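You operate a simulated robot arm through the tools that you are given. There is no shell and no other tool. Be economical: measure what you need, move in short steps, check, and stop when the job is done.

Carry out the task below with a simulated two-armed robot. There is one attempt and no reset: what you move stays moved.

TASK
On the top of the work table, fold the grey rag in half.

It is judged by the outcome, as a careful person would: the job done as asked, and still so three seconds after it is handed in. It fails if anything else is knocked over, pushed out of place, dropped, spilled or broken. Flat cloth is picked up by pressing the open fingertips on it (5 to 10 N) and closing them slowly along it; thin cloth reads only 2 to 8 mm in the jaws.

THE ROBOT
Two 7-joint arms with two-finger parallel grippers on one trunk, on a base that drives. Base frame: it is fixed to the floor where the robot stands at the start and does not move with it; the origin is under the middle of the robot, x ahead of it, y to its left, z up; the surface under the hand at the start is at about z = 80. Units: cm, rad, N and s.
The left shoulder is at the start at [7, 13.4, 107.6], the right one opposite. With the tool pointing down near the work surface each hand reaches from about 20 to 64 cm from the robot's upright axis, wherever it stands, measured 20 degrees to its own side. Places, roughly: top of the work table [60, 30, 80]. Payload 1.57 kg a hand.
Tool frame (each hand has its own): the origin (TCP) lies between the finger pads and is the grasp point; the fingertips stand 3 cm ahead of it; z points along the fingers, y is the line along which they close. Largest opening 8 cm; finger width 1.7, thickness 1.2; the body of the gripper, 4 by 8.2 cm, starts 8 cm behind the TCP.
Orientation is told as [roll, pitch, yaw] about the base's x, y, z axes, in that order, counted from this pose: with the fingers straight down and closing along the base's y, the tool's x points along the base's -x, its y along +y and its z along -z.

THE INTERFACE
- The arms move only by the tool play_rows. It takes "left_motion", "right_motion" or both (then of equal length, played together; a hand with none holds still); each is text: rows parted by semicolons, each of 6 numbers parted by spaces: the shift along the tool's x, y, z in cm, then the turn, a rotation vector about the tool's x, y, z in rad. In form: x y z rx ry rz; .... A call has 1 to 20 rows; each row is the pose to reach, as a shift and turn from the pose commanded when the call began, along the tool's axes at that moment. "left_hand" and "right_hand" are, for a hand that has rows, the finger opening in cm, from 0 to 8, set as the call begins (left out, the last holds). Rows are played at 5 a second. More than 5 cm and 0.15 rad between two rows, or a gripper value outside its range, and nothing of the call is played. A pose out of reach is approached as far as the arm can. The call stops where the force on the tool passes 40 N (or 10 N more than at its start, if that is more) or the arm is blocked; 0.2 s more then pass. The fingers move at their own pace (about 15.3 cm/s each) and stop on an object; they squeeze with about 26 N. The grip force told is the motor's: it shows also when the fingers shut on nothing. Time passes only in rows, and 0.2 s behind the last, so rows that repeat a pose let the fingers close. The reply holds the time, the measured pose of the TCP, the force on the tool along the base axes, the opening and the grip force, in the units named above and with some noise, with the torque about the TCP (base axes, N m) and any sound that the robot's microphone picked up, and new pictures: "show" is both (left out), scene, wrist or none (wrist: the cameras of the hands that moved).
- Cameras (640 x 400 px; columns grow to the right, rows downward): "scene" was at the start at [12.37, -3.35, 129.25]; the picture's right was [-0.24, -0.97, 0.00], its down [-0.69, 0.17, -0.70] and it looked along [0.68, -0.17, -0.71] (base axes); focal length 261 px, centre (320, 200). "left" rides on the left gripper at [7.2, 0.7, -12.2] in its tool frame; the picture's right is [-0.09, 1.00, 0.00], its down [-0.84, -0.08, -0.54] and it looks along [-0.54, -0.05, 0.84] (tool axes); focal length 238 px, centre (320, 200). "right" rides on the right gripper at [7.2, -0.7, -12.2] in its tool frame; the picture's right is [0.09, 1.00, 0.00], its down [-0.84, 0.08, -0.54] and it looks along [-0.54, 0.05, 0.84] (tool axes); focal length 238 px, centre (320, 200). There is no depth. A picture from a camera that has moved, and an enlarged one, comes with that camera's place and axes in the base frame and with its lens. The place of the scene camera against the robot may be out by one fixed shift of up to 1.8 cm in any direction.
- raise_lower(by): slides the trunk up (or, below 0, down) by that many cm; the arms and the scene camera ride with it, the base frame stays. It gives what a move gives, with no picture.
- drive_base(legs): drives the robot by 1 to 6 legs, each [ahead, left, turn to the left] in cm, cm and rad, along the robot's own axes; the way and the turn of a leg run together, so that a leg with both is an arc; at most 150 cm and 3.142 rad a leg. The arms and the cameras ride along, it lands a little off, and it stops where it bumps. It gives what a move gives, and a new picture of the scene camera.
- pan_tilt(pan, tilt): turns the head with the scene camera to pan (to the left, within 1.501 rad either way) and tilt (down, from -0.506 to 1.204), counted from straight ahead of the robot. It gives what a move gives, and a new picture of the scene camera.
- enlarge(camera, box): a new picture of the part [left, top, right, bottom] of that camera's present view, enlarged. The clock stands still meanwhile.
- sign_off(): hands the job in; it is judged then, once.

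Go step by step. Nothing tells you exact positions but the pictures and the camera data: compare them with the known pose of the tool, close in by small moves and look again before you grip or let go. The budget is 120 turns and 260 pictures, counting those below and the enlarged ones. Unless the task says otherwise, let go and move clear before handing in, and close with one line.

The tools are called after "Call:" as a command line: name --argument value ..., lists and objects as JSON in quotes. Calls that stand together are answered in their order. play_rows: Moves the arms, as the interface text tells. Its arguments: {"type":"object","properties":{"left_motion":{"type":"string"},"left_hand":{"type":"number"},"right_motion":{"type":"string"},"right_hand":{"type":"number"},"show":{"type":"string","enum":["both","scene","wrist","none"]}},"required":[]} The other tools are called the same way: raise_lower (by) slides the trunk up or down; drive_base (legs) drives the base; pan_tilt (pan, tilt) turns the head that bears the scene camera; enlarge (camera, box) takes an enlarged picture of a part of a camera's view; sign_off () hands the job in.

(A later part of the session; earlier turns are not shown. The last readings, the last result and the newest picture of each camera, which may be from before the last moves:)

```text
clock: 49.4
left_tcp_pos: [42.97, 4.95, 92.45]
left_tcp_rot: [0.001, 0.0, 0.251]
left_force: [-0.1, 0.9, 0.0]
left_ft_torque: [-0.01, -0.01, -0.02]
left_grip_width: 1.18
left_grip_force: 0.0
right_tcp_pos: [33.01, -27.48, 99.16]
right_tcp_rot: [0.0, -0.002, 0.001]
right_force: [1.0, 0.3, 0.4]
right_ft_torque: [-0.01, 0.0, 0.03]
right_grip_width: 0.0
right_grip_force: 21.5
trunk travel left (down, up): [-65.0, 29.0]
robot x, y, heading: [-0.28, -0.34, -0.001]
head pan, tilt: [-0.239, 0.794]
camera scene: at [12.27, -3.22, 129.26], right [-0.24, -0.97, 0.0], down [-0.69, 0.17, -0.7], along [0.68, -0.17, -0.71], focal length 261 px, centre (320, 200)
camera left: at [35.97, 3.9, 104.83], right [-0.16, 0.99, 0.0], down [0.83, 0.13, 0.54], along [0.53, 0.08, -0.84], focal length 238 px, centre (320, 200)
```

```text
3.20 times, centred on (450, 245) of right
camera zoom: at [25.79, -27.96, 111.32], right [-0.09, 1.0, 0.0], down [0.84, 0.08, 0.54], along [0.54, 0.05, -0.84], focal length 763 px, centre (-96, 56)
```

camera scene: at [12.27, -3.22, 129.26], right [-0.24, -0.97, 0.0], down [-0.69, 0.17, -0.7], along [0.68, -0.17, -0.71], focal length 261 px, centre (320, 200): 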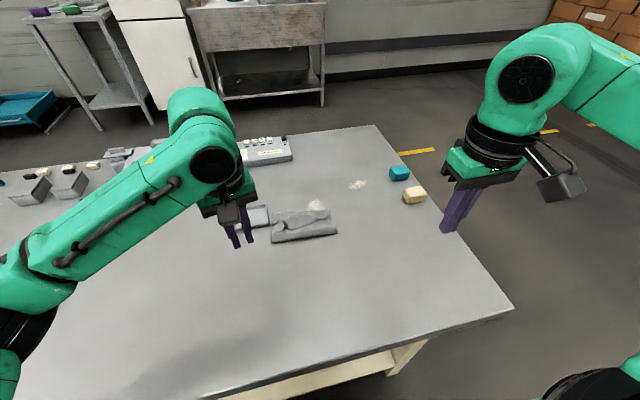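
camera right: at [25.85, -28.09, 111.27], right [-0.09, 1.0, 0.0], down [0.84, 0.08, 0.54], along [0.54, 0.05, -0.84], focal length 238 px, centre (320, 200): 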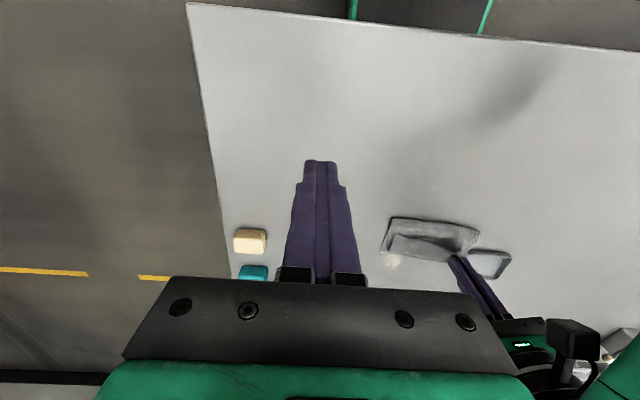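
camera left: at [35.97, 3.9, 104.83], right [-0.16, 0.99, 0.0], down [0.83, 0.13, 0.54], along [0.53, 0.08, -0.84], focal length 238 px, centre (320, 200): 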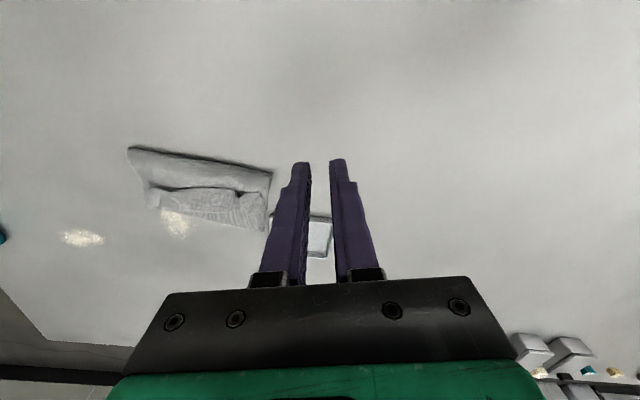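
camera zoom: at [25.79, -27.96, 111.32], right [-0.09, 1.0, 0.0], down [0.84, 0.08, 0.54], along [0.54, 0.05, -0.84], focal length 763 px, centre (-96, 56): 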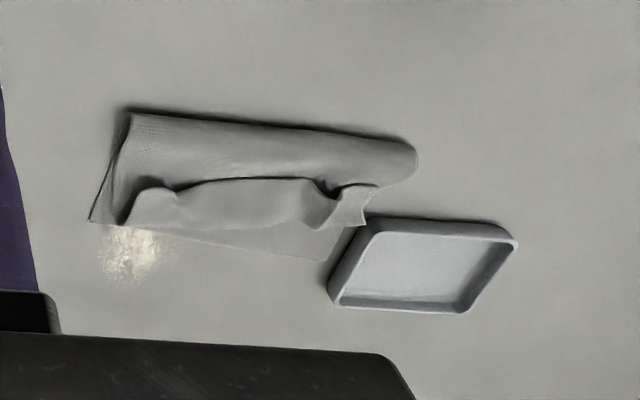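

The strip now has two standing pleats, near its left and right ends. These can be pinched without pressing on the layers below. Let me locate them more precisely.

Call:
enlarge --camera "left" --box '[115, 135, 295, 245]'

Call:
enlarge --camera "scene" --box '[272, 200, 342, 250]'

```text
3.56 times, centred on (205, 190) of left
camera zoom: at [35.97, 3.9, 104.83], right [-0.16, 0.99, 0.0], down [0.83, 0.13, 0.54], along [0.53, 0.08, -0.84], focal length 848 px, centre (729, 236)
```

zoom: 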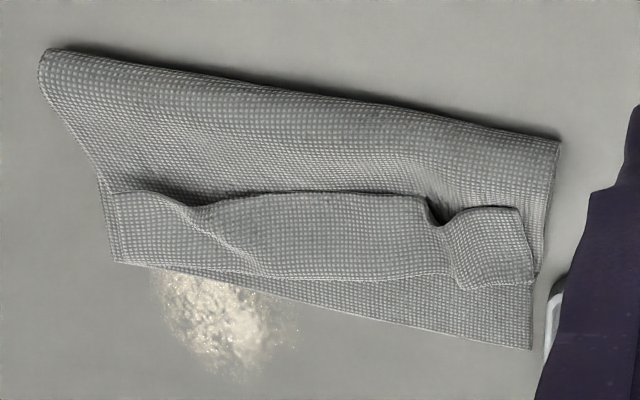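

```text
8.00 times, centred on (307, 225) of scene
camera zoom: at [12.27, -3.22, 129.26], right [-0.24, -0.97, 0.0], down [-0.69, 0.17, -0.7], along [0.68, -0.17, -0.71], focal length 2090 px, centre (424, 0)
```

zoom: 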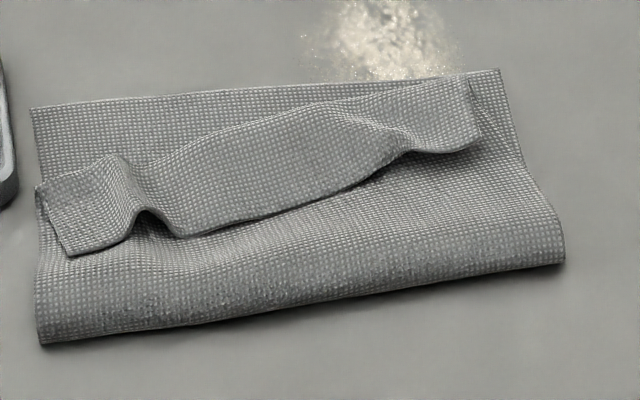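

The left pleat is an open arch at about (51.5…53.2, −3.3). I'll bring the left fingers astride it, just above the layers, and check.

Call:
play_rows --left_motion "-2 -3 0 0 0 0; -4 -6 0 0 0 0; -6 -9 0 0 0 0; -6.9 -10.28 0 0 0 0; -6.9 -10.28 3 0 0 0; -6.9 -10.28 6 0 0 0; -6.9 -10.28 7.7 0 0 0; -6.9 -10.28 7.7 0 0 0" --left_hand 2.6 --show "none"

Call:
enlarge --camera "left" --box '[180, 60, 420, 220]'

Call:
enlarge --camera "scene" --box '[272, 190, 342, 250]'

```text
clock: 51.2
left_tcp_pos: [52.19, -3.09, 84.78]
left_tcp_rot: [-0.001, 0.0, 0.25]
left_force: [-0.5, 0.2, -0.4]
left_ft_torque: [0.03, -0.01, 0.0]
left_grip_width: 2.57
left_grip_force: 0.0
right_tcp_pos: [33.2, -27.55, 99.11]
right_tcp_rot: [-0.001, 0.001, -0.001]
right_force: [0.4, -0.1, -0.8]
right_ft_torque: [-0.01, -0.03, 0.0]
right_grip_width: 0.0
right_grip_force: 21.6
trunk travel left (down, up): [-65.0, 29.0]
robot x, y, heading: [-0.06, -0.01, -0.004]
head pan, tilt: [-0.239, 0.794]
```

```text
2.50 times, centred on (300, 140) of left
camera zoom: at [45.25, -4.24, 97.09], right [-0.16, 0.99, 0.0], down [0.83, 0.13, 0.54], along [0.54, 0.09, -0.84], focal length 596 px, centre (370, 350)
```

zoom: 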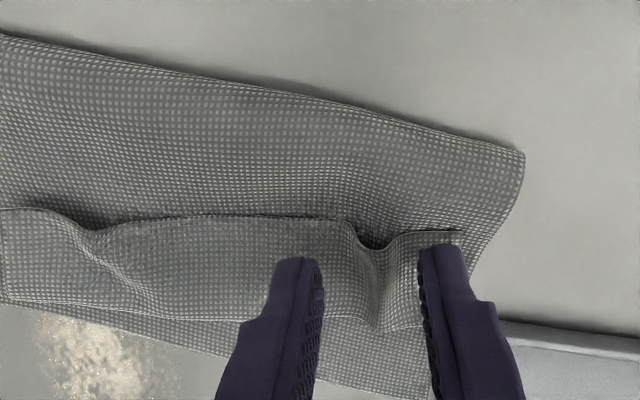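

```text
6.67 times, centred on (307, 220) of scene
camera zoom: at [12.37, -3.34, 129.25], right [-0.24, -0.97, 0.0], down [-0.69, 0.17, -0.7], along [0.68, -0.17, -0.71], focal length 1741 px, centre (407, 67)
```

zoom: 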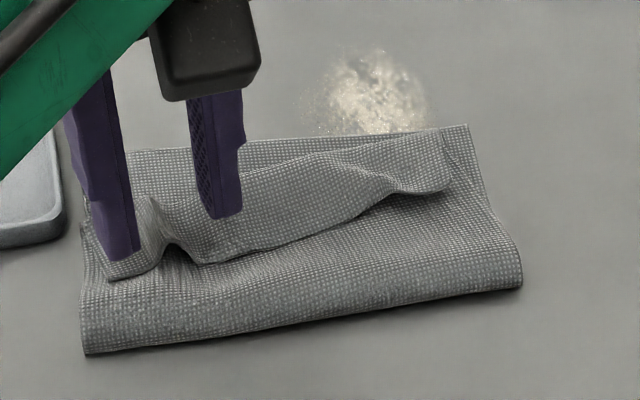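

The pleat is between the fingers. Lower almost to the cloth and close on it.

Call:
play_rows --left_motion "0.2 0 0.5 0 0 0; 0.2 0 1.05 0 0 0; 0.2 0 1.05 0 0 0" --show "none"

Call:
play_rows --left_motion "0 0 0 0 0 0; 0 0 0 0 0 0" --left_hand 1.2 --show "none"

Call:
enlarge --camera "left" --box '[180, 60, 420, 220]'

```text
clock: 52.0
left_tcp_pos: [52.04, -3.24, 83.76]
left_tcp_rot: [0.0, 0.0, 0.252]
left_force: [-0.1, -0.2, 0.8]
left_ft_torque: [-0.02, -0.01, -0.02]
left_grip_width: 2.61
left_grip_force: 0.0
right_tcp_pos: [33.04, -27.5, 99.05]
right_tcp_rot: [0.001, -0.001, 0.0]
right_force: [0.0, -0.8, -0.2]
right_ft_torque: [-0.04, 0.01, -0.03]
right_grip_width: 0.02
right_grip_force: 21.5
trunk travel left (down, up): [-65.0, 29.0]
robot x, y, heading: [-0.03, 0.16, 0.004]
head pan, tilt: [-0.239, 0.794]
```

```text
clock: 52.6
left_tcp_pos: [52.01, -3.23, 83.72]
left_tcp_rot: [-0.001, 0.0, 0.254]
left_force: [-0.6, 0.2, -0.3]
left_ft_torque: [-0.02, 0.03, 0.02]
left_grip_width: 1.2
left_grip_force: 0.1
right_tcp_pos: [33.1, -27.38, 99.01]
right_tcp_rot: [0.0, 0.0, 0.0]
right_force: [0.2, -0.4, 0.8]
right_ft_torque: [0.01, 0.01, -0.02]
right_grip_width: 0.0
right_grip_force: 21.1
trunk travel left (down, up): [-65.0, 29.0]
robot x, y, heading: [0.17, -0.08, 0.006]
head pan, tilt: [-0.239, 0.794]
```

```text
2.50 times, centred on (300, 140) of left
camera zoom: at [45.01, -4.33, 96.07], right [-0.16, 0.99, 0.0], down [0.83, 0.13, 0.54], along [0.53, 0.09, -0.84], focal length 596 px, centre (370, 350)
```

zoom: 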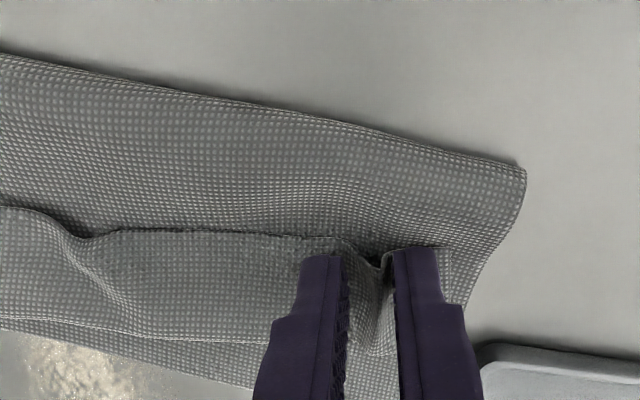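

Call:
play_rows --left_motion "0 0 0 0 0 0; 0 0 0 0 0 0; 0 0 0 0 0 0" --left_hand 0 --show "none"

Call:
play_rows --left_motion "0 0 -0.8 0 0 0; 0 0 -1.6 0 0 0; 0 0 -2.4 0 0 0; 0 0 -2.4 0 0 0" --show "none"

Call:
enlarge --camera "left" --box '[140, 60, 420, 240]'

Call:
enlarge --camera "scene" --box '[272, 190, 342, 250]'

```text
clock: 53.4
left_tcp_pos: [52.02, -3.2, 83.77]
left_tcp_rot: [0.001, 0.0, 0.252]
left_force: [-0.2, 0.4, -0.4]
left_ft_torque: [-0.01, -0.03, -0.02]
left_grip_width: 0.19
left_grip_force: 23.5
right_tcp_pos: [33.05, -27.4, 99.05]
right_tcp_rot: [0.001, 0.0, -0.001]
right_force: [-0.6, -0.3, 0.9]
right_ft_torque: [0.0, 0.01, -0.03]
right_grip_width: 0.01
right_grip_force: 21.3
trunk travel left (down, up): [-65.0, 29.0]
robot x, y, heading: [0.03, -0.15, 0.004]
head pan, tilt: [-0.239, 0.794]
```

```text
clock: 54.4
left_tcp_pos: [51.98, -3.34, 86.17]
left_tcp_rot: [0.0, -0.001, 0.252]
left_force: [-0.6, 0.3, 0.1]
left_ft_torque: [-0.04, 0.0, 0.05]
left_grip_width: 0.23
left_grip_force: 22.9
right_tcp_pos: [33.16, -27.53, 99.05]
right_tcp_rot: [0.0, 0.001, 0.001]
right_force: [-0.2, 0.0, -0.2]
right_ft_torque: [-0.04, -0.03, 0.03]
right_grip_width: 0.01
right_grip_force: 20.9
trunk travel left (down, up): [-65.0, 29.0]
robot x, y, heading: [0.2, -0.11, 0.006]
head pan, tilt: [-0.239, 0.794]
```

```text
2.22 times, centred on (280, 150) of left
camera zoom: at [44.99, -4.33, 98.49], right [-0.16, 0.99, 0.0], down [0.83, 0.13, 0.54], along [0.53, 0.09, -0.84], focal length 530 px, centre (409, 311)
```

zoom: 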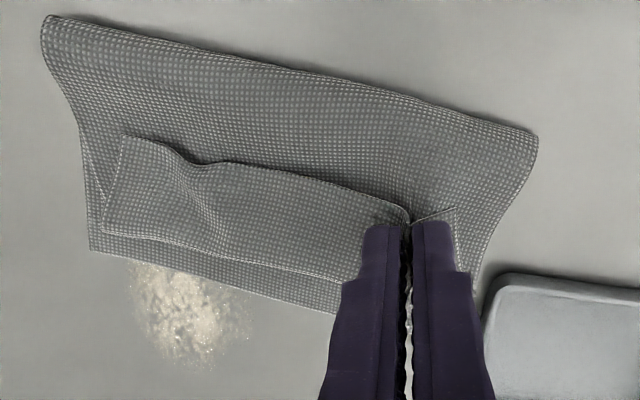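

```text
6.67 times, centred on (307, 220) of scene
camera zoom: at [12.38, -3.35, 129.25], right [-0.24, -0.97, 0.0], down [-0.69, 0.17, -0.7], along [0.68, -0.17, -0.71], focal length 1741 px, centre (407, 67)
```

zoom: 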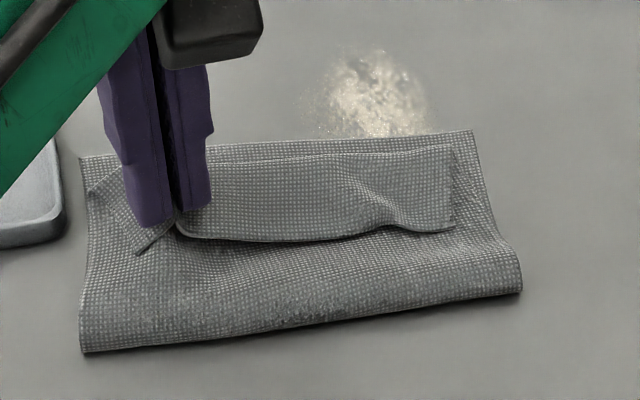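

Now only the strip is held. I'll carry it over the crease to the far edge and look before letting go.

Call:
play_rows --left_motion "-0.58 -0.15 -0.3 0 0 0; -1.2 -0.3 -0.4 0 0 0; -1.9 -0.5 -0.4 0 0 0; -2.7 -0.7 -0.2 0 0 0; -3.4 -0.87 0.2 0 0 0; -3.9 -1 0.8 0 0 0; -3.9 -1 1.4 0 0 0; -3.9 -1 1.4 0 0 0" --show "none"

Call:
enlarge --camera "left" --box '[100, 20, 420, 220]'

Call:
enlarge --camera "scene" --box '[272, 190, 342, 250]'

```text
clock: 56.2
left_tcp_pos: [56.05, -3.4, 84.57]
left_tcp_rot: [0.0, -0.001, 0.253]
left_force: [-0.6, 0.8, -0.1]
left_ft_torque: [-0.02, -0.01, -0.01]
left_grip_width: 0.21
left_grip_force: 23.9
right_tcp_pos: [33.08, -27.55, 99.03]
right_tcp_rot: [0.001, 0.0, -0.001]
right_force: [0.8, -0.7, 0.3]
right_ft_torque: [-0.02, 0.0, 0.02]
right_grip_width: 0.0
right_grip_force: 21.6
trunk travel left (down, up): [-65.0, 29.0]
robot x, y, heading: [-0.45, -0.2, 0.001]
head pan, tilt: [-0.239, 0.794]
```

```text
2.00 times, centred on (260, 120) of left
camera zoom: at [49.06, -4.43, 96.95], right [-0.16, 0.99, 0.0], down [0.83, 0.13, 0.54], along [0.54, 0.09, -0.84], focal length 477 px, centre (440, 360)
```

zoom: 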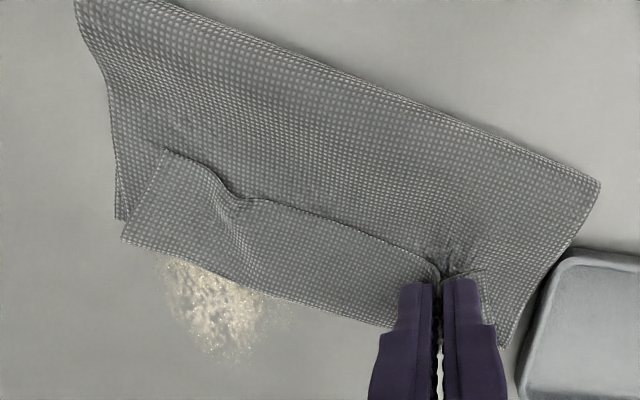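

```text
6.67 times, centred on (307, 220) of scene
camera zoom: at [12.37, -3.35, 129.25], right [-0.24, -0.97, 0.0], down [-0.69, 0.17, -0.7], along [0.68, -0.17, -0.71], focal length 1741 px, centre (407, 67)
```

zoom: 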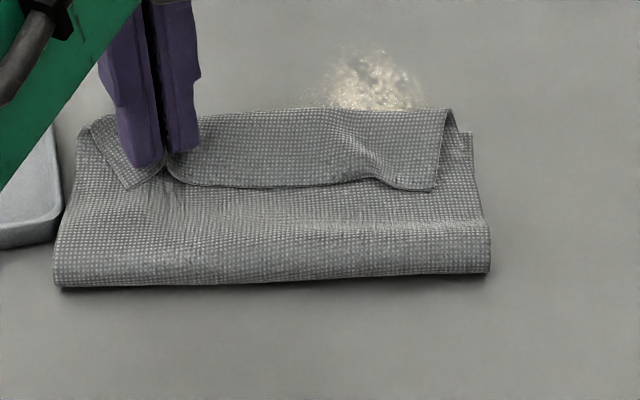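

The pinch again dragged the layer beneath along. I'll carry it back the same way, release, and instead push the strip's raised edge over with a closed fingertip.

Call:
play_rows --left_motion "0 0 -0.6 0 0 0; 0.5 0.13 -1.2 0 0 0; 1.2 0.3 -1.6 0 0 0; 2 0.5 -1.8 0 0 0; 2.7 0.7 -1.8 0 0 0; 3.5 0.9 -1.6 0 0 0; 4.3 1.1 -1 0 0 0; 4.9 1.2 -0.4 0 0 0; 5.2 1.3 0 0 0 0; 5.2 1.3 0 0 0 0" --show "none"

Call:
enlarge --camera "left" --box '[100, 20, 420, 220]'

Call:
enlarge --camera "scene" --box '[272, 190, 342, 250]'

```text
clock: 58.4
left_tcp_pos: [50.7, -3.39, 84.75]
left_tcp_rot: [0.0, 0.0, 0.252]
left_force: [0.2, 0.7, 1.2]
left_ft_torque: [-0.03, -0.01, 0.01]
left_grip_width: 0.2
left_grip_force: 24.0
right_tcp_pos: [33.09, -27.56, 98.96]
right_tcp_rot: [0.0, -0.001, 0.0]
right_force: [0.3, -0.1, -0.2]
right_ft_torque: [0.03, -0.02, 0.01]
right_grip_width: 0.0
right_grip_force: 21.3
trunk travel left (down, up): [-65.0, 29.0]
robot x, y, heading: [0.16, 0.69, -0.002]
head pan, tilt: [-0.239, 0.794]
```

```text
2.00 times, centred on (260, 120) of left
camera zoom: at [43.66, -4.48, 97.11], right [-0.16, 0.99, 0.0], down [0.83, 0.13, 0.54], along [0.53, 0.09, -0.84], focal length 477 px, centre (440, 360)
```

zoom: 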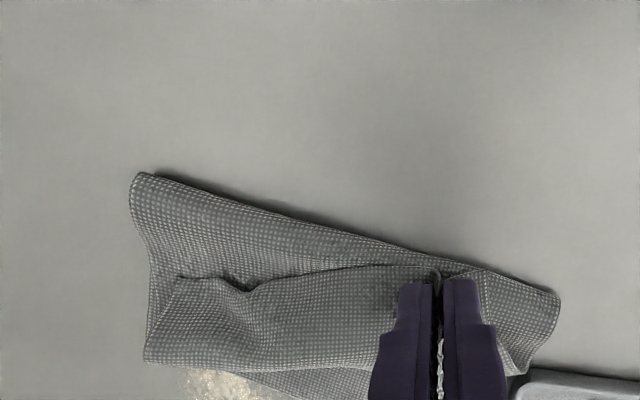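

```text
6.67 times, centred on (307, 220) of scene
camera zoom: at [12.37, -3.35, 129.25], right [-0.24, -0.97, 0.0], down [-0.69, 0.17, -0.7], along [0.68, -0.17, -0.71], focal length 1741 px, centre (407, 67)
```

zoom: 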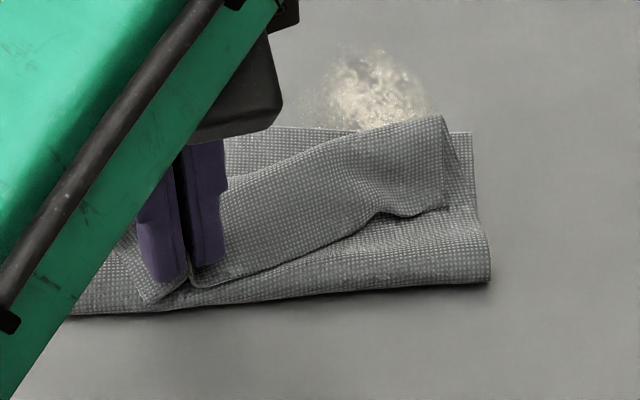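

I'll now unfold the rag fully with the left hand so I can start afresh with cleaner edge grips: up and back toward the robot.

Call:
play_rows --left_motion "0.3 0.1 -1.2 0 0 0; 0.8 0.2 -2.4 0 0 0; 1.5 0.4 -3.4 0 0 0; 2.3 0.6 -4 0 0 0; 3.2 0.8 -4.4 0 0 0; 4.1 1 -4.4 0 0 0; 5 1.3 -4.2 0 0 0; 6 1.5 -3.8 0 0 0; 7 1.8 -3.2 0 0 0; 8 2 -2.6 0 0 0; 9 2.3 -1.8 0 0 0; 10 2.5 -1.2 0 0 0; 10 2.5 -1.2 0 0 0" --show "scene"

Call:
enlarge --camera "scene" --box '[250, 190, 360, 280]'

Call:
enlarge --camera "left" --box '[100, 60, 460, 290]'

```text
clock: 61.2
left_tcp_pos: [40.49, -3.55, 85.91]
left_tcp_rot: [0.001, -0.001, 0.252]
left_force: [-0.7, 0.0, 0.5]
left_ft_torque: [0.03, -0.04, 0.03]
left_grip_width: 0.21
left_grip_force: 23.8
right_tcp_pos: [33.1, -27.52, 99.02]
right_tcp_rot: [-0.002, -0.002, 0.001]
right_force: [0.1, 0.1, -0.3]
right_ft_torque: [-0.01, 0.03, 0.01]
right_grip_width: 0.0
right_grip_force: 21.3
trunk travel left (down, up): [-65.0, 29.0]
robot x, y, heading: [-0.16, 0.48, -0.002]
head pan, tilt: [-0.239, 0.794]
camera scene: at [12.38, -3.35, 129.25], right [-0.24, -0.97, 0.0], down [-0.69, 0.17, -0.7], along [0.68, -0.17, -0.71], focal length 261 px, centre (320, 200)
```

scene: 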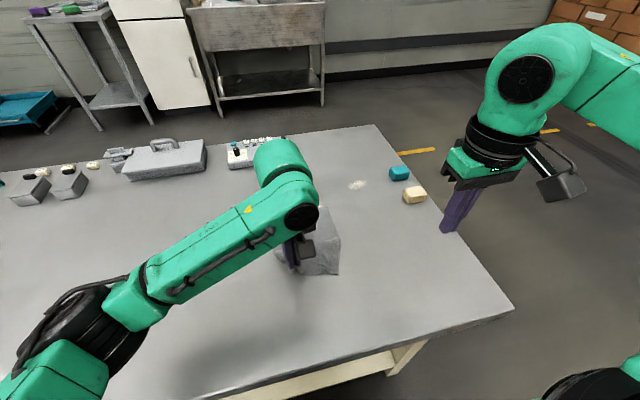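

```text
4.44 times, centred on (305, 235) of scene
camera zoom: at [12.38, -3.35, 129.25], right [-0.24, -0.97, 0.0], down [-0.69, 0.17, -0.7], along [0.68, -0.17, -0.71], focal length 1161 px, centre (387, 44)
```

zoom: 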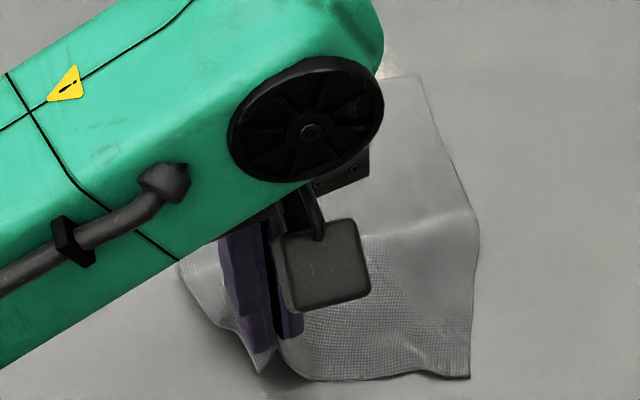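

```text
1.74 times, centred on (280, 175) of left
camera zoom: at [33.44, -4.59, 98.24], right [-0.16, 0.99, 0.0], down [0.83, 0.13, 0.54], along [0.53, 0.09, -0.84], focal length 414 px, centre (390, 244)
```

zoom: 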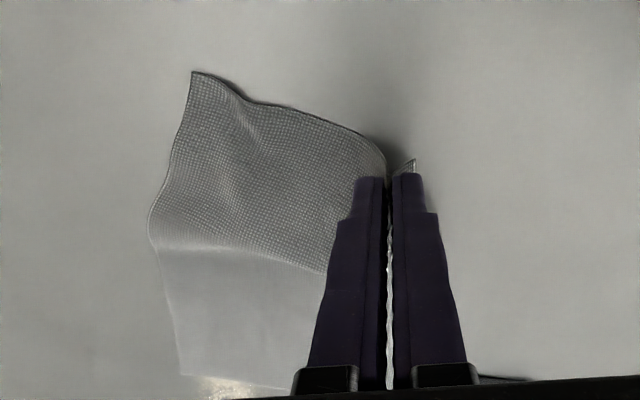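

It unfolded cleanly, and the edge strip has straightened out; the left hand still holds the near edge close to its corner. I'll lower the left and then grip the near-right corner with the right hand.

Call:
play_rows --left_motion "0.4 0.5 0.6 0 0 0; 0.8 1 1.2 0 0 0; 1.16 1.53 1.8 0 0 0; 1.16 1.53 2.1 0 0 0; 1.16 1.53 2.1 0 0 0" --show "none"

Call:
enlarge --camera "left" --box '[100, 60, 460, 290]'

Call:
enlarge --camera "scene" --box '[250, 190, 370, 290]'

```text
clock: 62.4
left_tcp_pos: [38.8, -2.28, 83.93]
left_tcp_rot: [0.0, 0.001, 0.253]
left_force: [0.7, 0.8, 0.3]
left_ft_torque: [-0.01, -0.01, 0.02]
left_grip_width: 0.22
left_grip_force: 23.9
right_tcp_pos: [33.0, -27.59, 99.01]
right_tcp_rot: [0.0, -0.001, -0.001]
right_force: [-0.9, 0.6, 0.1]
right_ft_torque: [-0.01, -0.01, 0.0]
right_grip_width: 0.0
right_grip_force: 20.8
trunk travel left (down, up): [-65.0, 29.0]
robot x, y, heading: [-0.02, -0.02, -0.002]
head pan, tilt: [-0.239, 0.794]
```

```text
1.74 times, centred on (280, 175) of left
camera zoom: at [31.88, -3.36, 96.21], right [-0.16, 0.99, 0.0], down [0.83, 0.13, 0.54], along [0.53, 0.09, -0.84], focal length 414 px, centre (390, 244)
```

zoom: 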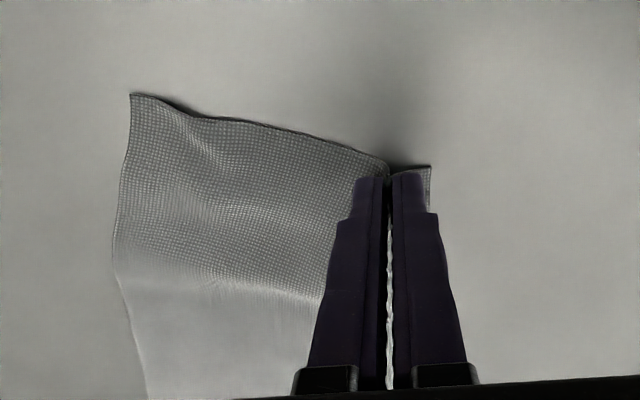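

```text
4.00 times, centred on (310, 240) of scene
camera zoom: at [12.37, -3.35, 129.25], right [-0.24, -0.97, 0.0], down [-0.69, 0.17, -0.7], along [0.68, -0.17, -0.71], focal length 1045 px, centre (360, 40)
```

zoom: 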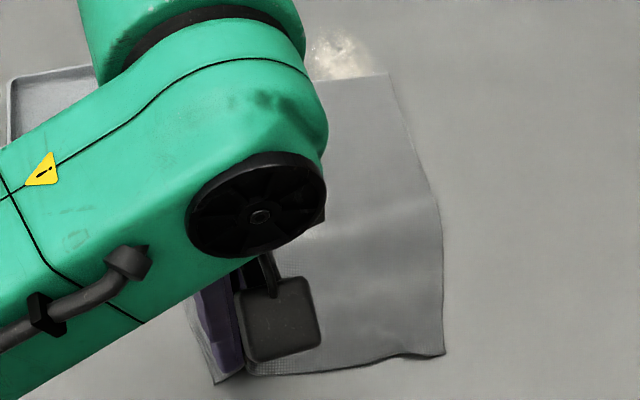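

The near-right corner is at about (37, −12.3), a bit bunched toward the left. I'll shift the left hand outward slightly and, with the right's closed fingertips, smooth that corner outward.

Call:
play_rows --left_motion "-0.1 0.4 0 0 0 0; -0.2 0.8 0 0 0 0; -0.2 0.8 0 0 0 0; -0.2 0.8 0 0 0 0; -0.2 0.8 0 0 0 0; -0.2 0.8 0 0 0 0; -0.2 0.8 0 0 0 0; -0.2 0.8 0 0 0 0; -0.2 0.8 0 0 0 0; -0.2 0.8 0 0 0 0" --right_motion "-1 3 0 0 0 0; -2 6 0 0 0 0; -3 9 1 0 0 0; -4 12 3 0 0 0; -5 15 5 0 0 0; -5 15.7 8 0 0 0; -5 15.7 11 0 0 0; -5 15.7 13 0 0 0; -5 15.7 14.7 0 0 0; -5 15.7 14.7 0 0 0" --right_hand 0

```text
clock: 64.6
left_tcp_pos: [38.94, -1.38, 83.93]
left_tcp_rot: [0.001, 0.0, 0.253]
left_force: [0.4, -0.4, 0.2]
left_ft_torque: [0.0, -0.01, -0.03]
left_grip_width: 0.19
left_grip_force: 23.3
right_tcp_pos: [38.0, -11.56, 84.35]
right_tcp_rot: [0.0, -0.002, 0.0]
right_force: [-0.9, -0.5, -0.4]
right_ft_torque: [-0.03, -0.05, -0.02]
right_grip_width: 0.02
right_grip_force: 21.3
trunk travel left (down, up): [-65.0, 29.0]
robot x, y, heading: [-0.26, 0.08, 0.0]
head pan, tilt: [-0.239, 0.794]
camera scene: at [12.35, -3.33, 129.25], right [-0.24, -0.97, 0.0], down [-0.69, 0.17, -0.7], along [0.68, -0.17, -0.71], focal length 261 px, centre (320, 200)
camera right: at [30.82, -12.2, 96.62], right [-0.09, 1.0, 0.0], down [0.84, 0.08, 0.54], along [0.54, 0.05, -0.84], focal length 238 px, centre (320, 200)
camera left: at [31.89, -2.44, 96.2], right [-0.16, 0.99, 0.0], down [0.83, 0.13, 0.54], along [0.54, 0.09, -0.84], focal length 238 px, centre (320, 200)
```

scene: 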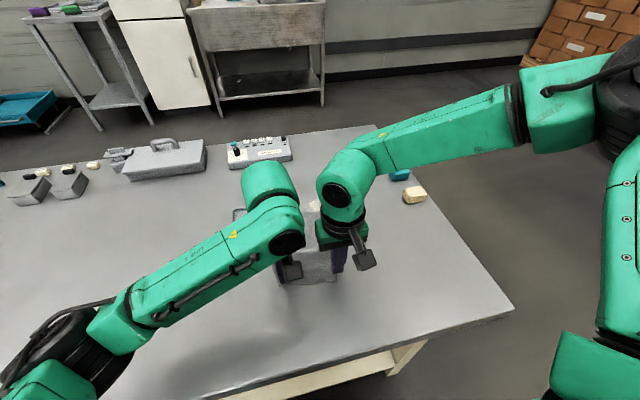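
right: 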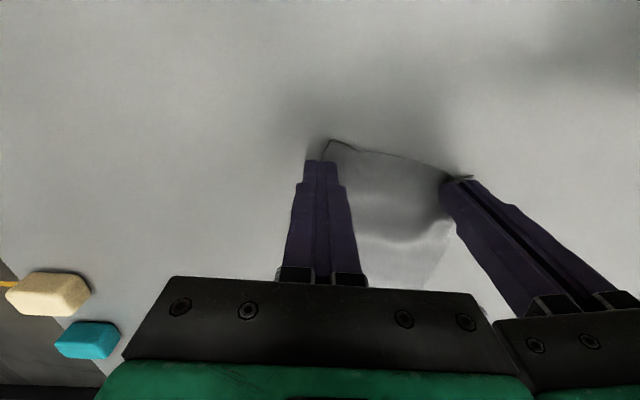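
left: 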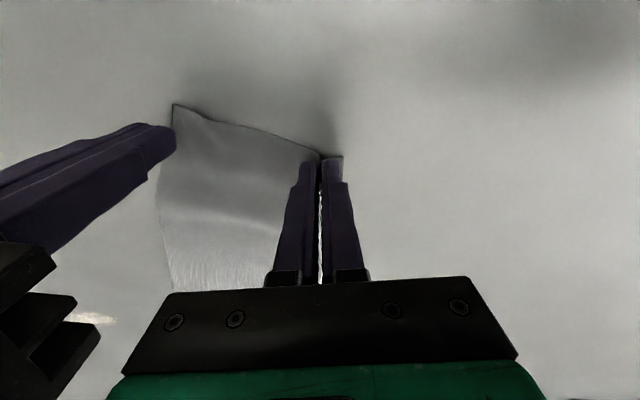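

The corner bunches toward the left, leaving little room. I'll lean the right hand outward so its fingertips reach inside the corner, press lightly and drag the cloth to the right to flatten it.

Call:
play_rows --right_motion "0 0 -0.4 -0.12 0 0; 0 0.2 -0.4 -0.24 0 0; 0 0.4 -0.4 -0.36 0 0; 0 0.4 0.3 -0.36 0 0; 0 0.4 0.8 -0.36 0 0; 0 0.4 0.95 -0.36 0 0; 0 0.4 0.95 -0.36 0 0" --show "wrist"

```text
clock: 66.2
left_tcp_pos: [38.96, -1.42, 83.81]
left_tcp_rot: [0.0, 0.002, 0.251]
left_force: [-0.8, 0.3, -0.3]
left_ft_torque: [-0.04, -0.01, 0.01]
left_grip_width: 0.22
left_grip_force: 23.6
right_tcp_pos: [38.21, -11.44, 83.44]
right_tcp_rot: [0.359, 0.0, -0.001]
right_force: [0.6, 0.6, 0.0]
right_ft_torque: [0.06, -0.01, 0.01]
right_grip_width: 0.01
right_grip_force: 21.2
trunk travel left (down, up): [-65.0, 29.0]
robot x, y, heading: [0.14, 0.11, -0.004]
head pan, tilt: [-0.239, 0.794]
camera right: at [30.94, -16.32, 94.63], right [-0.09, 0.93, 0.35], down [0.84, -0.12, 0.53], along [0.54, 0.34, -0.77], focal length 238 px, centre (320, 200)
```

right: 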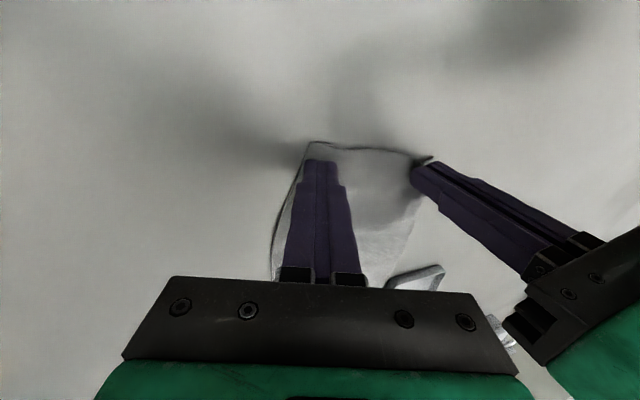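

Call:
play_rows --right_motion "0 0 0.15 0 0 0; 0 0 0.25 0 0 0; 0 0 0.25 0 0 0" --show "none"

```text
clock: 67.0
left_tcp_pos: [38.75, -1.37, 83.92]
left_tcp_rot: [-0.001, 0.0, 0.25]
left_force: [-0.1, -0.5, 0.2]
left_ft_torque: [-0.01, -0.03, 0.01]
left_grip_width: 0.2
left_grip_force: 23.5
right_tcp_pos: [38.07, -11.4, 83.2]
right_tcp_rot: [0.361, -0.003, -0.002]
right_force: [1.0, -1.4, 13.7]
right_ft_torque: [-0.05, -0.02, -0.02]
right_grip_width: 0.0
right_grip_force: 21.5
trunk travel left (down, up): [-65.0, 29.0]
robot x, y, heading: [0.04, 0.32, -0.0]
head pan, tilt: [-0.239, 0.794]
```

Call:
play_rows --right_motion "0 0 -0.06 0 0 0; 0 -0.47 -0.24 0 0 0; 0 -0.94 -0.41 0 0 0; 0 -1.4 -0.59 0 0 0; 0 -1.87 -0.76 0 0 0; 0 -2.34 -0.94 0 0 0; 0 -2.8 -1.12 0 0 0" --show "wrist"

Call:
enlarge --camera "left" --box '[100, 60, 460, 290]'

```text
clock: 68.6
left_tcp_pos: [38.87, -1.21, 83.91]
left_tcp_rot: [0.0, 0.001, 0.251]
left_force: [-0.3, -0.3, -0.9]
left_ft_torque: [0.02, -0.03, -0.01]
left_grip_width: 0.21
left_grip_force: 23.9
right_tcp_pos: [38.14, -14.43, 83.1]
right_tcp_rot: [0.36, 0.001, 0.0]
right_force: [-1.2, 1.7, 2.3]
right_ft_torque: [0.05, 0.05, 0.01]
right_grip_width: 0.0
right_grip_force: 20.9
trunk travel left (down, up): [-65.0, 29.0]
robot x, y, heading: [0.16, -0.08, 0.004]
head pan, tilt: [-0.239, 0.794]
camera right: at [30.96, -19.27, 94.42], right [-0.09, 0.93, 0.35], down [0.84, -0.12, 0.53], along [0.54, 0.34, -0.77], focal length 238 px, centre (320, 200)
```

right: 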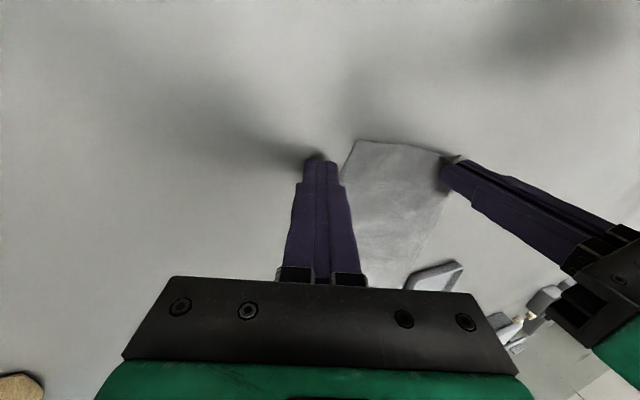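

```text
1.74 times, centred on (280, 175) of left
camera zoom: at [31.86, -2.4, 96.2], right [-0.16, 0.99, 0.0], down [0.83, 0.13, 0.54], along [0.54, 0.09, -0.84], focal length 414 px, centre (390, 244)
```

zoom: 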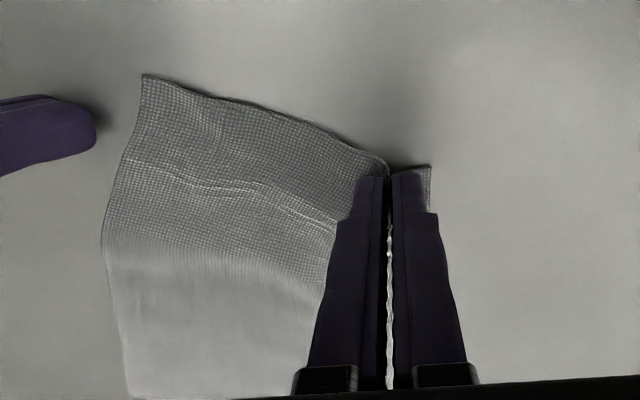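

The corner is flat now, but the left grip sits too far in, leaving no room. I'll release the left, back off both hands and look at the flat cloth.

Call:
play_rows --left_motion "0 0 0.4 0 0 0; 0 0 0.4 0 0 0; 0 0 -2 0 0 0; 0 0 -5 0 0 0; 0 2 -7 0 0 0; 0 5 -8 0 0 0; 0 7 -8 0 0 0; 0 7 -8 0 0 0" --left_hand 2.5 --right_motion "0 0 -2 0 0 0; 0 0 -4 0.12 0 0; 0 -1 -5 0.24 0 0; 0 -3 -5 0.36 0 0; 0 -5 -5 0.36 0 0; 0 -7 -5 0.36 0 0; 0 -8 -5 0.36 0 0; 0 -8 -5 0.36 0 0" --right_hand 2

Call:
enlarge --camera "scene" --box '[240, 190, 380, 300]'

Call:
enlarge --camera "left" --box '[60, 50, 360, 250]'

```text
clock: 70.4
left_tcp_pos: [37.21, 5.5, 91.8]
left_tcp_rot: [0.0, -0.001, 0.251]
left_force: [0.3, 0.1, 0.8]
left_ft_torque: [0.0, 0.01, 0.01]
left_grip_width: 2.49
left_grip_force: 0.0
right_tcp_pos: [38.16, -23.73, 85.2]
right_tcp_rot: [0.0, 0.001, 0.0]
right_force: [0.6, -0.7, 1.2]
right_ft_torque: [-0.01, 0.0, 0.01]
right_grip_width: 2.0
right_grip_force: 0.1
trunk travel left (down, up): [-65.0, 29.0]
robot x, y, heading: [-0.08, 0.19, 0.001]
head pan, tilt: [-0.239, 0.794]
camera scene: at [12.39, -3.39, 129.25], right [-0.24, -0.97, 0.0], down [-0.69, 0.17, -0.7], along [0.68, -0.17, -0.71], focal length 261 px, centre (320, 200)
camera right: at [30.94, -24.33, 97.36], right [-0.09, 1.0, 0.0], down [0.84, 0.08, 0.54], along [0.54, 0.05, -0.84], focal length 238 px, centre (320, 200)
camera left: at [30.22, 4.32, 104.1], right [-0.16, 0.99, 0.0], down [0.83, 0.13, 0.54], along [0.54, 0.09, -0.84], focal length 238 px, centre (320, 200)
```

scene: 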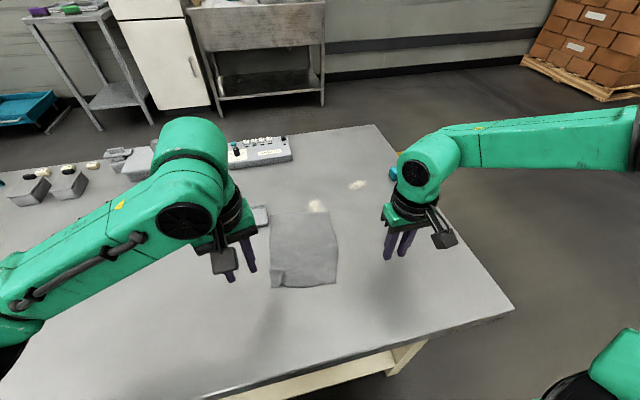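
right: 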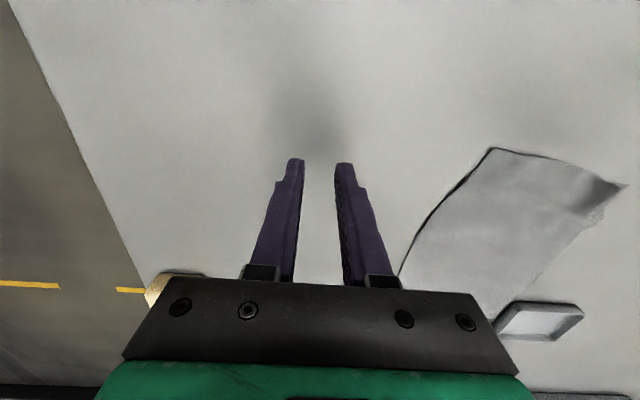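
left: 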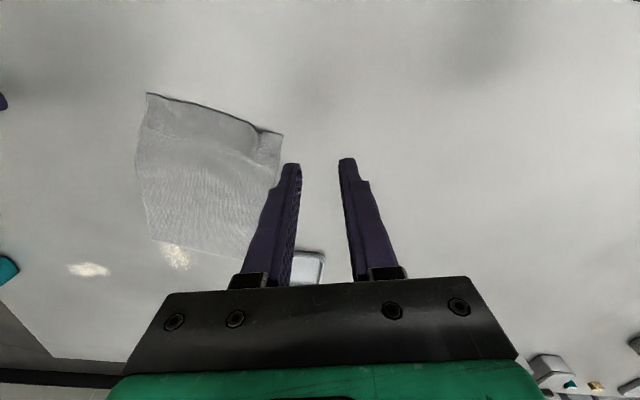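

```text
3.64 times, centred on (310, 245) of scene
camera zoom: at [12.39, -3.39, 129.25], right [-0.24, -0.97, 0.0], down [-0.69, 0.17, -0.7], along [0.68, -0.17, -0.71], focal length 950 px, centre (356, 36)
```

zoom: 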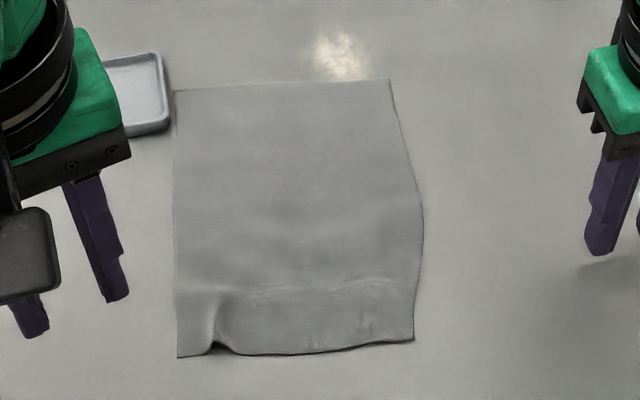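

```text
2.00 times, centred on (210, 150) of left
camera zoom: at [30.22, 4.32, 104.1], right [-0.16, 0.99, 0.0], down [0.83, 0.13, 0.54], along [0.54, 0.09, -0.84], focal length 477 px, centre (540, 300)
```

zoom: 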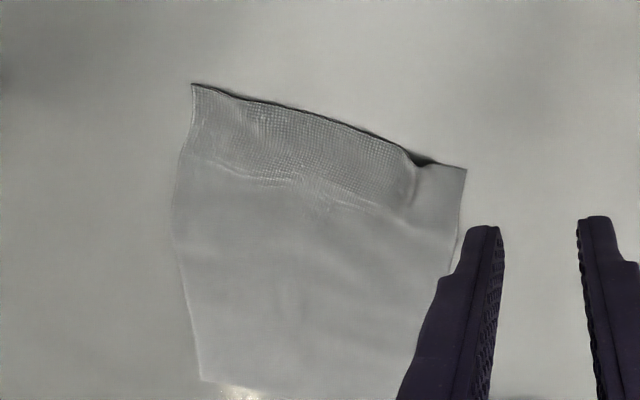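

The rag is flat again with its near corners at about (38.3, 1.9) and (36.2, −10.9), and a small standing pleat at the near edge around (38.2, −0.1). I'll bring the left fingers astride that pleat.

Call:
play_rows --left_motion "-0.1 -2 0 0 0 0; -0.2 -4 0 0 0 0; -0.27 -5.8 1 0 0 0; -0.27 -5.8 3.5 0 0 0; -0.27 -5.8 6 0 0 0; -0.27 -5.8 7 0 0 0; -0.27 -5.8 7 0 0 0" --left_hand 2.4 --show "none"

Call:
enlarge --camera "left" --box '[180, 60, 420, 220]'

```text
clock: 72.0
left_tcp_pos: [38.91, -0.13, 84.89]
left_tcp_rot: [0.0, 0.001, 0.25]
left_force: [0.3, -0.1, -0.5]
left_ft_torque: [-0.02, 0.04, -0.02]
left_grip_width: 2.38
left_grip_force: 0.0
right_tcp_pos: [38.07, -23.68, 85.1]
right_tcp_rot: [0.0, 0.0, 0.0]
right_force: [0.5, -0.2, -0.1]
right_ft_torque: [-0.01, 0.0, 0.02]
right_grip_width: 1.98
right_grip_force: 0.0
trunk travel left (down, up): [-65.0, 29.0]
robot x, y, heading: [-0.21, -0.52, 0.003]
head pan, tilt: [-0.239, 0.794]
```

```text
2.50 times, centred on (300, 140) of left
camera zoom: at [31.85, -1.27, 97.14], right [-0.16, 0.99, 0.0], down [0.83, 0.13, 0.54], along [0.53, 0.09, -0.84], focal length 596 px, centre (370, 350)
```

zoom: 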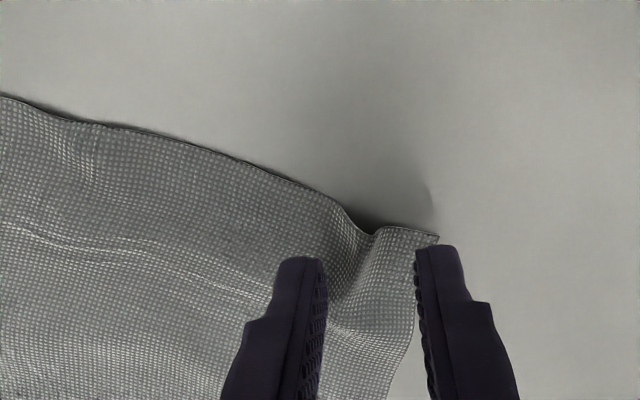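

Astride the pleat. Lower to just above the table and close.

Call:
play_rows --left_motion "0.3 0.1 0.7 0 0 0; 0.3 0.1 1.4 0 0 0; 0.3 0.1 1.5 0 0 0" --show "none"

Call:
play_rows --left_motion "0 0 0 0 0 0; 0 0 0 0 0 0" --left_hand 1.2 --show "none"

Call:
play_rows --left_motion "0 0 0 0 0 0; 0 0 0 0 0 0; 0 0 0 0 0 0" --left_hand 0 --show "none"

Call:
enlarge --camera "left" --box '[180, 60, 420, 220]'

```text
clock: 72.8
left_tcp_pos: [38.48, -0.15, 83.28]
left_tcp_rot: [0.0, -0.001, 0.251]
left_force: [0.9, 0.2, -0.1]
left_ft_torque: [-0.02, -0.01, 0.0]
left_grip_width: 2.39
left_grip_force: 0.1
right_tcp_pos: [37.99, -23.73, 85.11]
right_tcp_rot: [0.0, -0.001, 0.0]
right_force: [-0.6, 0.2, 0.4]
right_ft_torque: [-0.02, -0.02, 0.03]
right_grip_width: 2.02
right_grip_force: 0.0
trunk travel left (down, up): [-65.0, 29.0]
robot x, y, heading: [0.19, -0.26, 0.003]
head pan, tilt: [-0.239, 0.794]
```

```text
clock: 73.4
left_tcp_pos: [38.54, -0.2, 83.21]
left_tcp_rot: [-0.001, 0.0, 0.253]
left_force: [-0.6, 0.1, -0.2]
left_ft_torque: [0.01, -0.01, 0.03]
left_grip_width: 1.2
left_grip_force: 0.1
right_tcp_pos: [38.16, -23.73, 85.05]
right_tcp_rot: [0.001, 0.0, 0.0]
right_force: [-1.1, -0.5, 0.0]
right_ft_torque: [0.0, 0.0, 0.03]
right_grip_width: 2.02
right_grip_force: 0.0
trunk travel left (down, up): [-65.0, 29.0]
robot x, y, heading: [-0.16, -0.28, 0.004]
head pan, tilt: [-0.239, 0.794]
```

```text
clock: 74.2
left_tcp_pos: [38.52, -0.17, 83.34]
left_tcp_rot: [-0.001, 0.0, 0.252]
left_force: [-0.1, 0.1, -1.0]
left_ft_torque: [-0.01, 0.01, 0.0]
left_grip_width: 0.23
left_grip_force: 23.6
right_tcp_pos: [38.14, -23.65, 85.08]
right_tcp_rot: [0.001, 0.0, 0.001]
right_force: [-0.2, -0.4, -1.3]
right_ft_torque: [0.0, -0.01, 0.01]
right_grip_width: 1.98
right_grip_force: 0.0
trunk travel left (down, up): [-65.0, 29.0]
robot x, y, heading: [-0.11, -0.36, 0.001]
head pan, tilt: [-0.239, 0.794]
```

```text
2.50 times, centred on (300, 140) of left
camera zoom: at [31.51, -1.29, 95.61], right [-0.16, 0.99, 0.0], down [0.83, 0.13, 0.54], along [0.53, 0.09, -0.84], focal length 596 px, centre (370, 350)
```

zoom: 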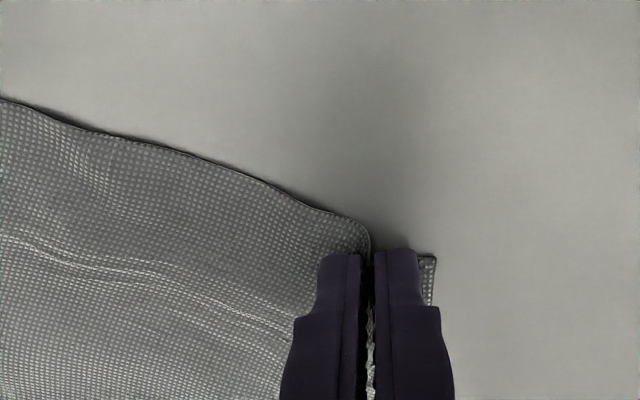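

Left holds the edge (0.23). I'll lean the left hand outward to make room and bring the right hand over the near-right corner with a 1.8 cm opening.

Call:
play_rows --left_motion "0 0.3 -0.4 0.1 0 0; 0 0.6 -0.4 0.2 0 0; 0 0.89 -0.4 0.3 0 0; 0 0.89 -0.4 0.3 0 0; 0 0.89 -0.4 0.3 0 0; 0 0.89 -0.4 0.3 0 0; 0 0.89 -0.4 0.3 0 0; 0 0.89 -0.4 0.3 0 0" --right_motion "0 1 -2 0 0 0; 0.3 4 -2 0 0 0; 0.5 7 -2 0 0 0; 0.7 10 -2 0 0 0; 0.7 13 -2 0 0 0; 0.7 15 -1.5 0 0 0; 0.7 15 0.5 0 0 0; 0.7 15 0.5 0 0 0" --right_hand 1.8

Call:
enlarge --camera "right" --box '[200, 60, 520, 260]'

```text
clock: 76.0
left_tcp_pos: [38.25, 0.63, 83.81]
left_tcp_rot: [-0.301, 0.001, 0.25]
left_force: [-0.3, -0.1, -0.5]
left_ft_torque: [0.0, 0.01, 0.0]
left_grip_width: 0.21
left_grip_force: 24.3
right_tcp_pos: [37.55, -8.69, 84.39]
right_tcp_rot: [0.0, 0.0, 0.001]
right_force: [-0.5, -0.1, -1.3]
right_ft_torque: [-0.03, -0.01, -0.04]
right_grip_width: 1.8
right_grip_force: 0.0
trunk travel left (down, up): [-65.0, 29.0]
robot x, y, heading: [0.17, 0.12, -0.007]
head pan, tilt: [-0.239, 0.794]
camera scene: at [12.35, -3.32, 129.25], right [-0.24, -0.97, 0.0], down [-0.69, 0.17, -0.7], along [0.68, -0.17, -0.71], focal length 261 px, centre (320, 200)
camera right: at [30.24, -9.21, 96.75], right [-0.09, 1.0, 0.0], down [0.84, 0.08, 0.54], along [0.54, 0.05, -0.84], focal length 238 px, centre (320, 200)
camera left: at [30.4, 3.06, 95.34], right [-0.15, 0.94, -0.29], down [0.79, 0.29, 0.54], along [0.6, -0.15, -0.79], focal length 238 px, centre (320, 200)
```

scene: 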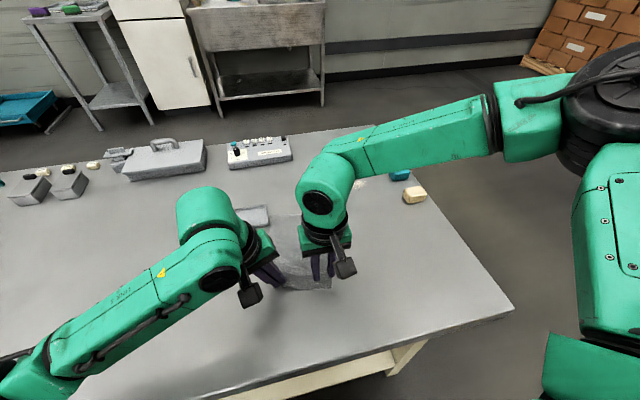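
right: 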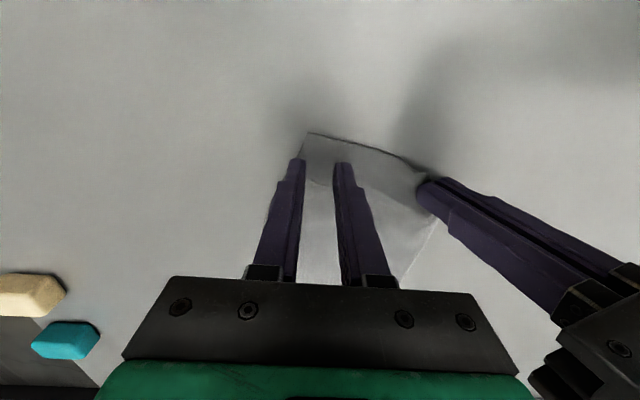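
left: 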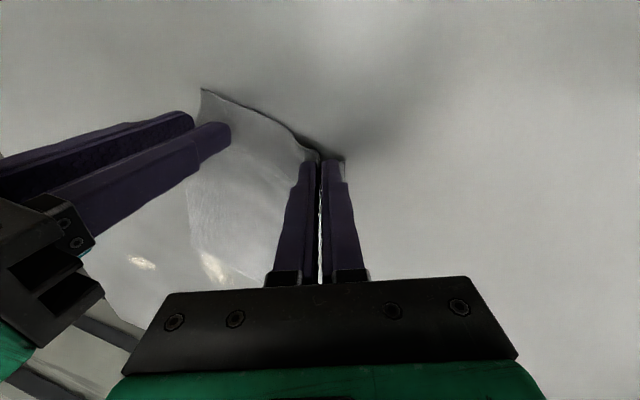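

```text
2.00 times, centred on (360, 160) of right
camera zoom: at [30.24, -9.21, 96.75], right [-0.09, 1.0, 0.0], down [0.84, 0.08, 0.54], along [0.54, 0.05, -0.84], focal length 477 px, centre (240, 280)
```

zoom: 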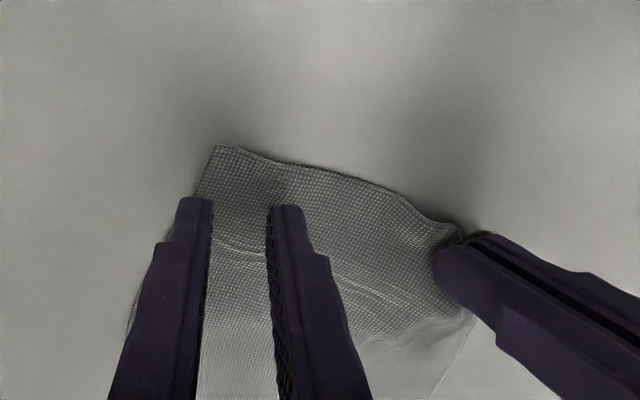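

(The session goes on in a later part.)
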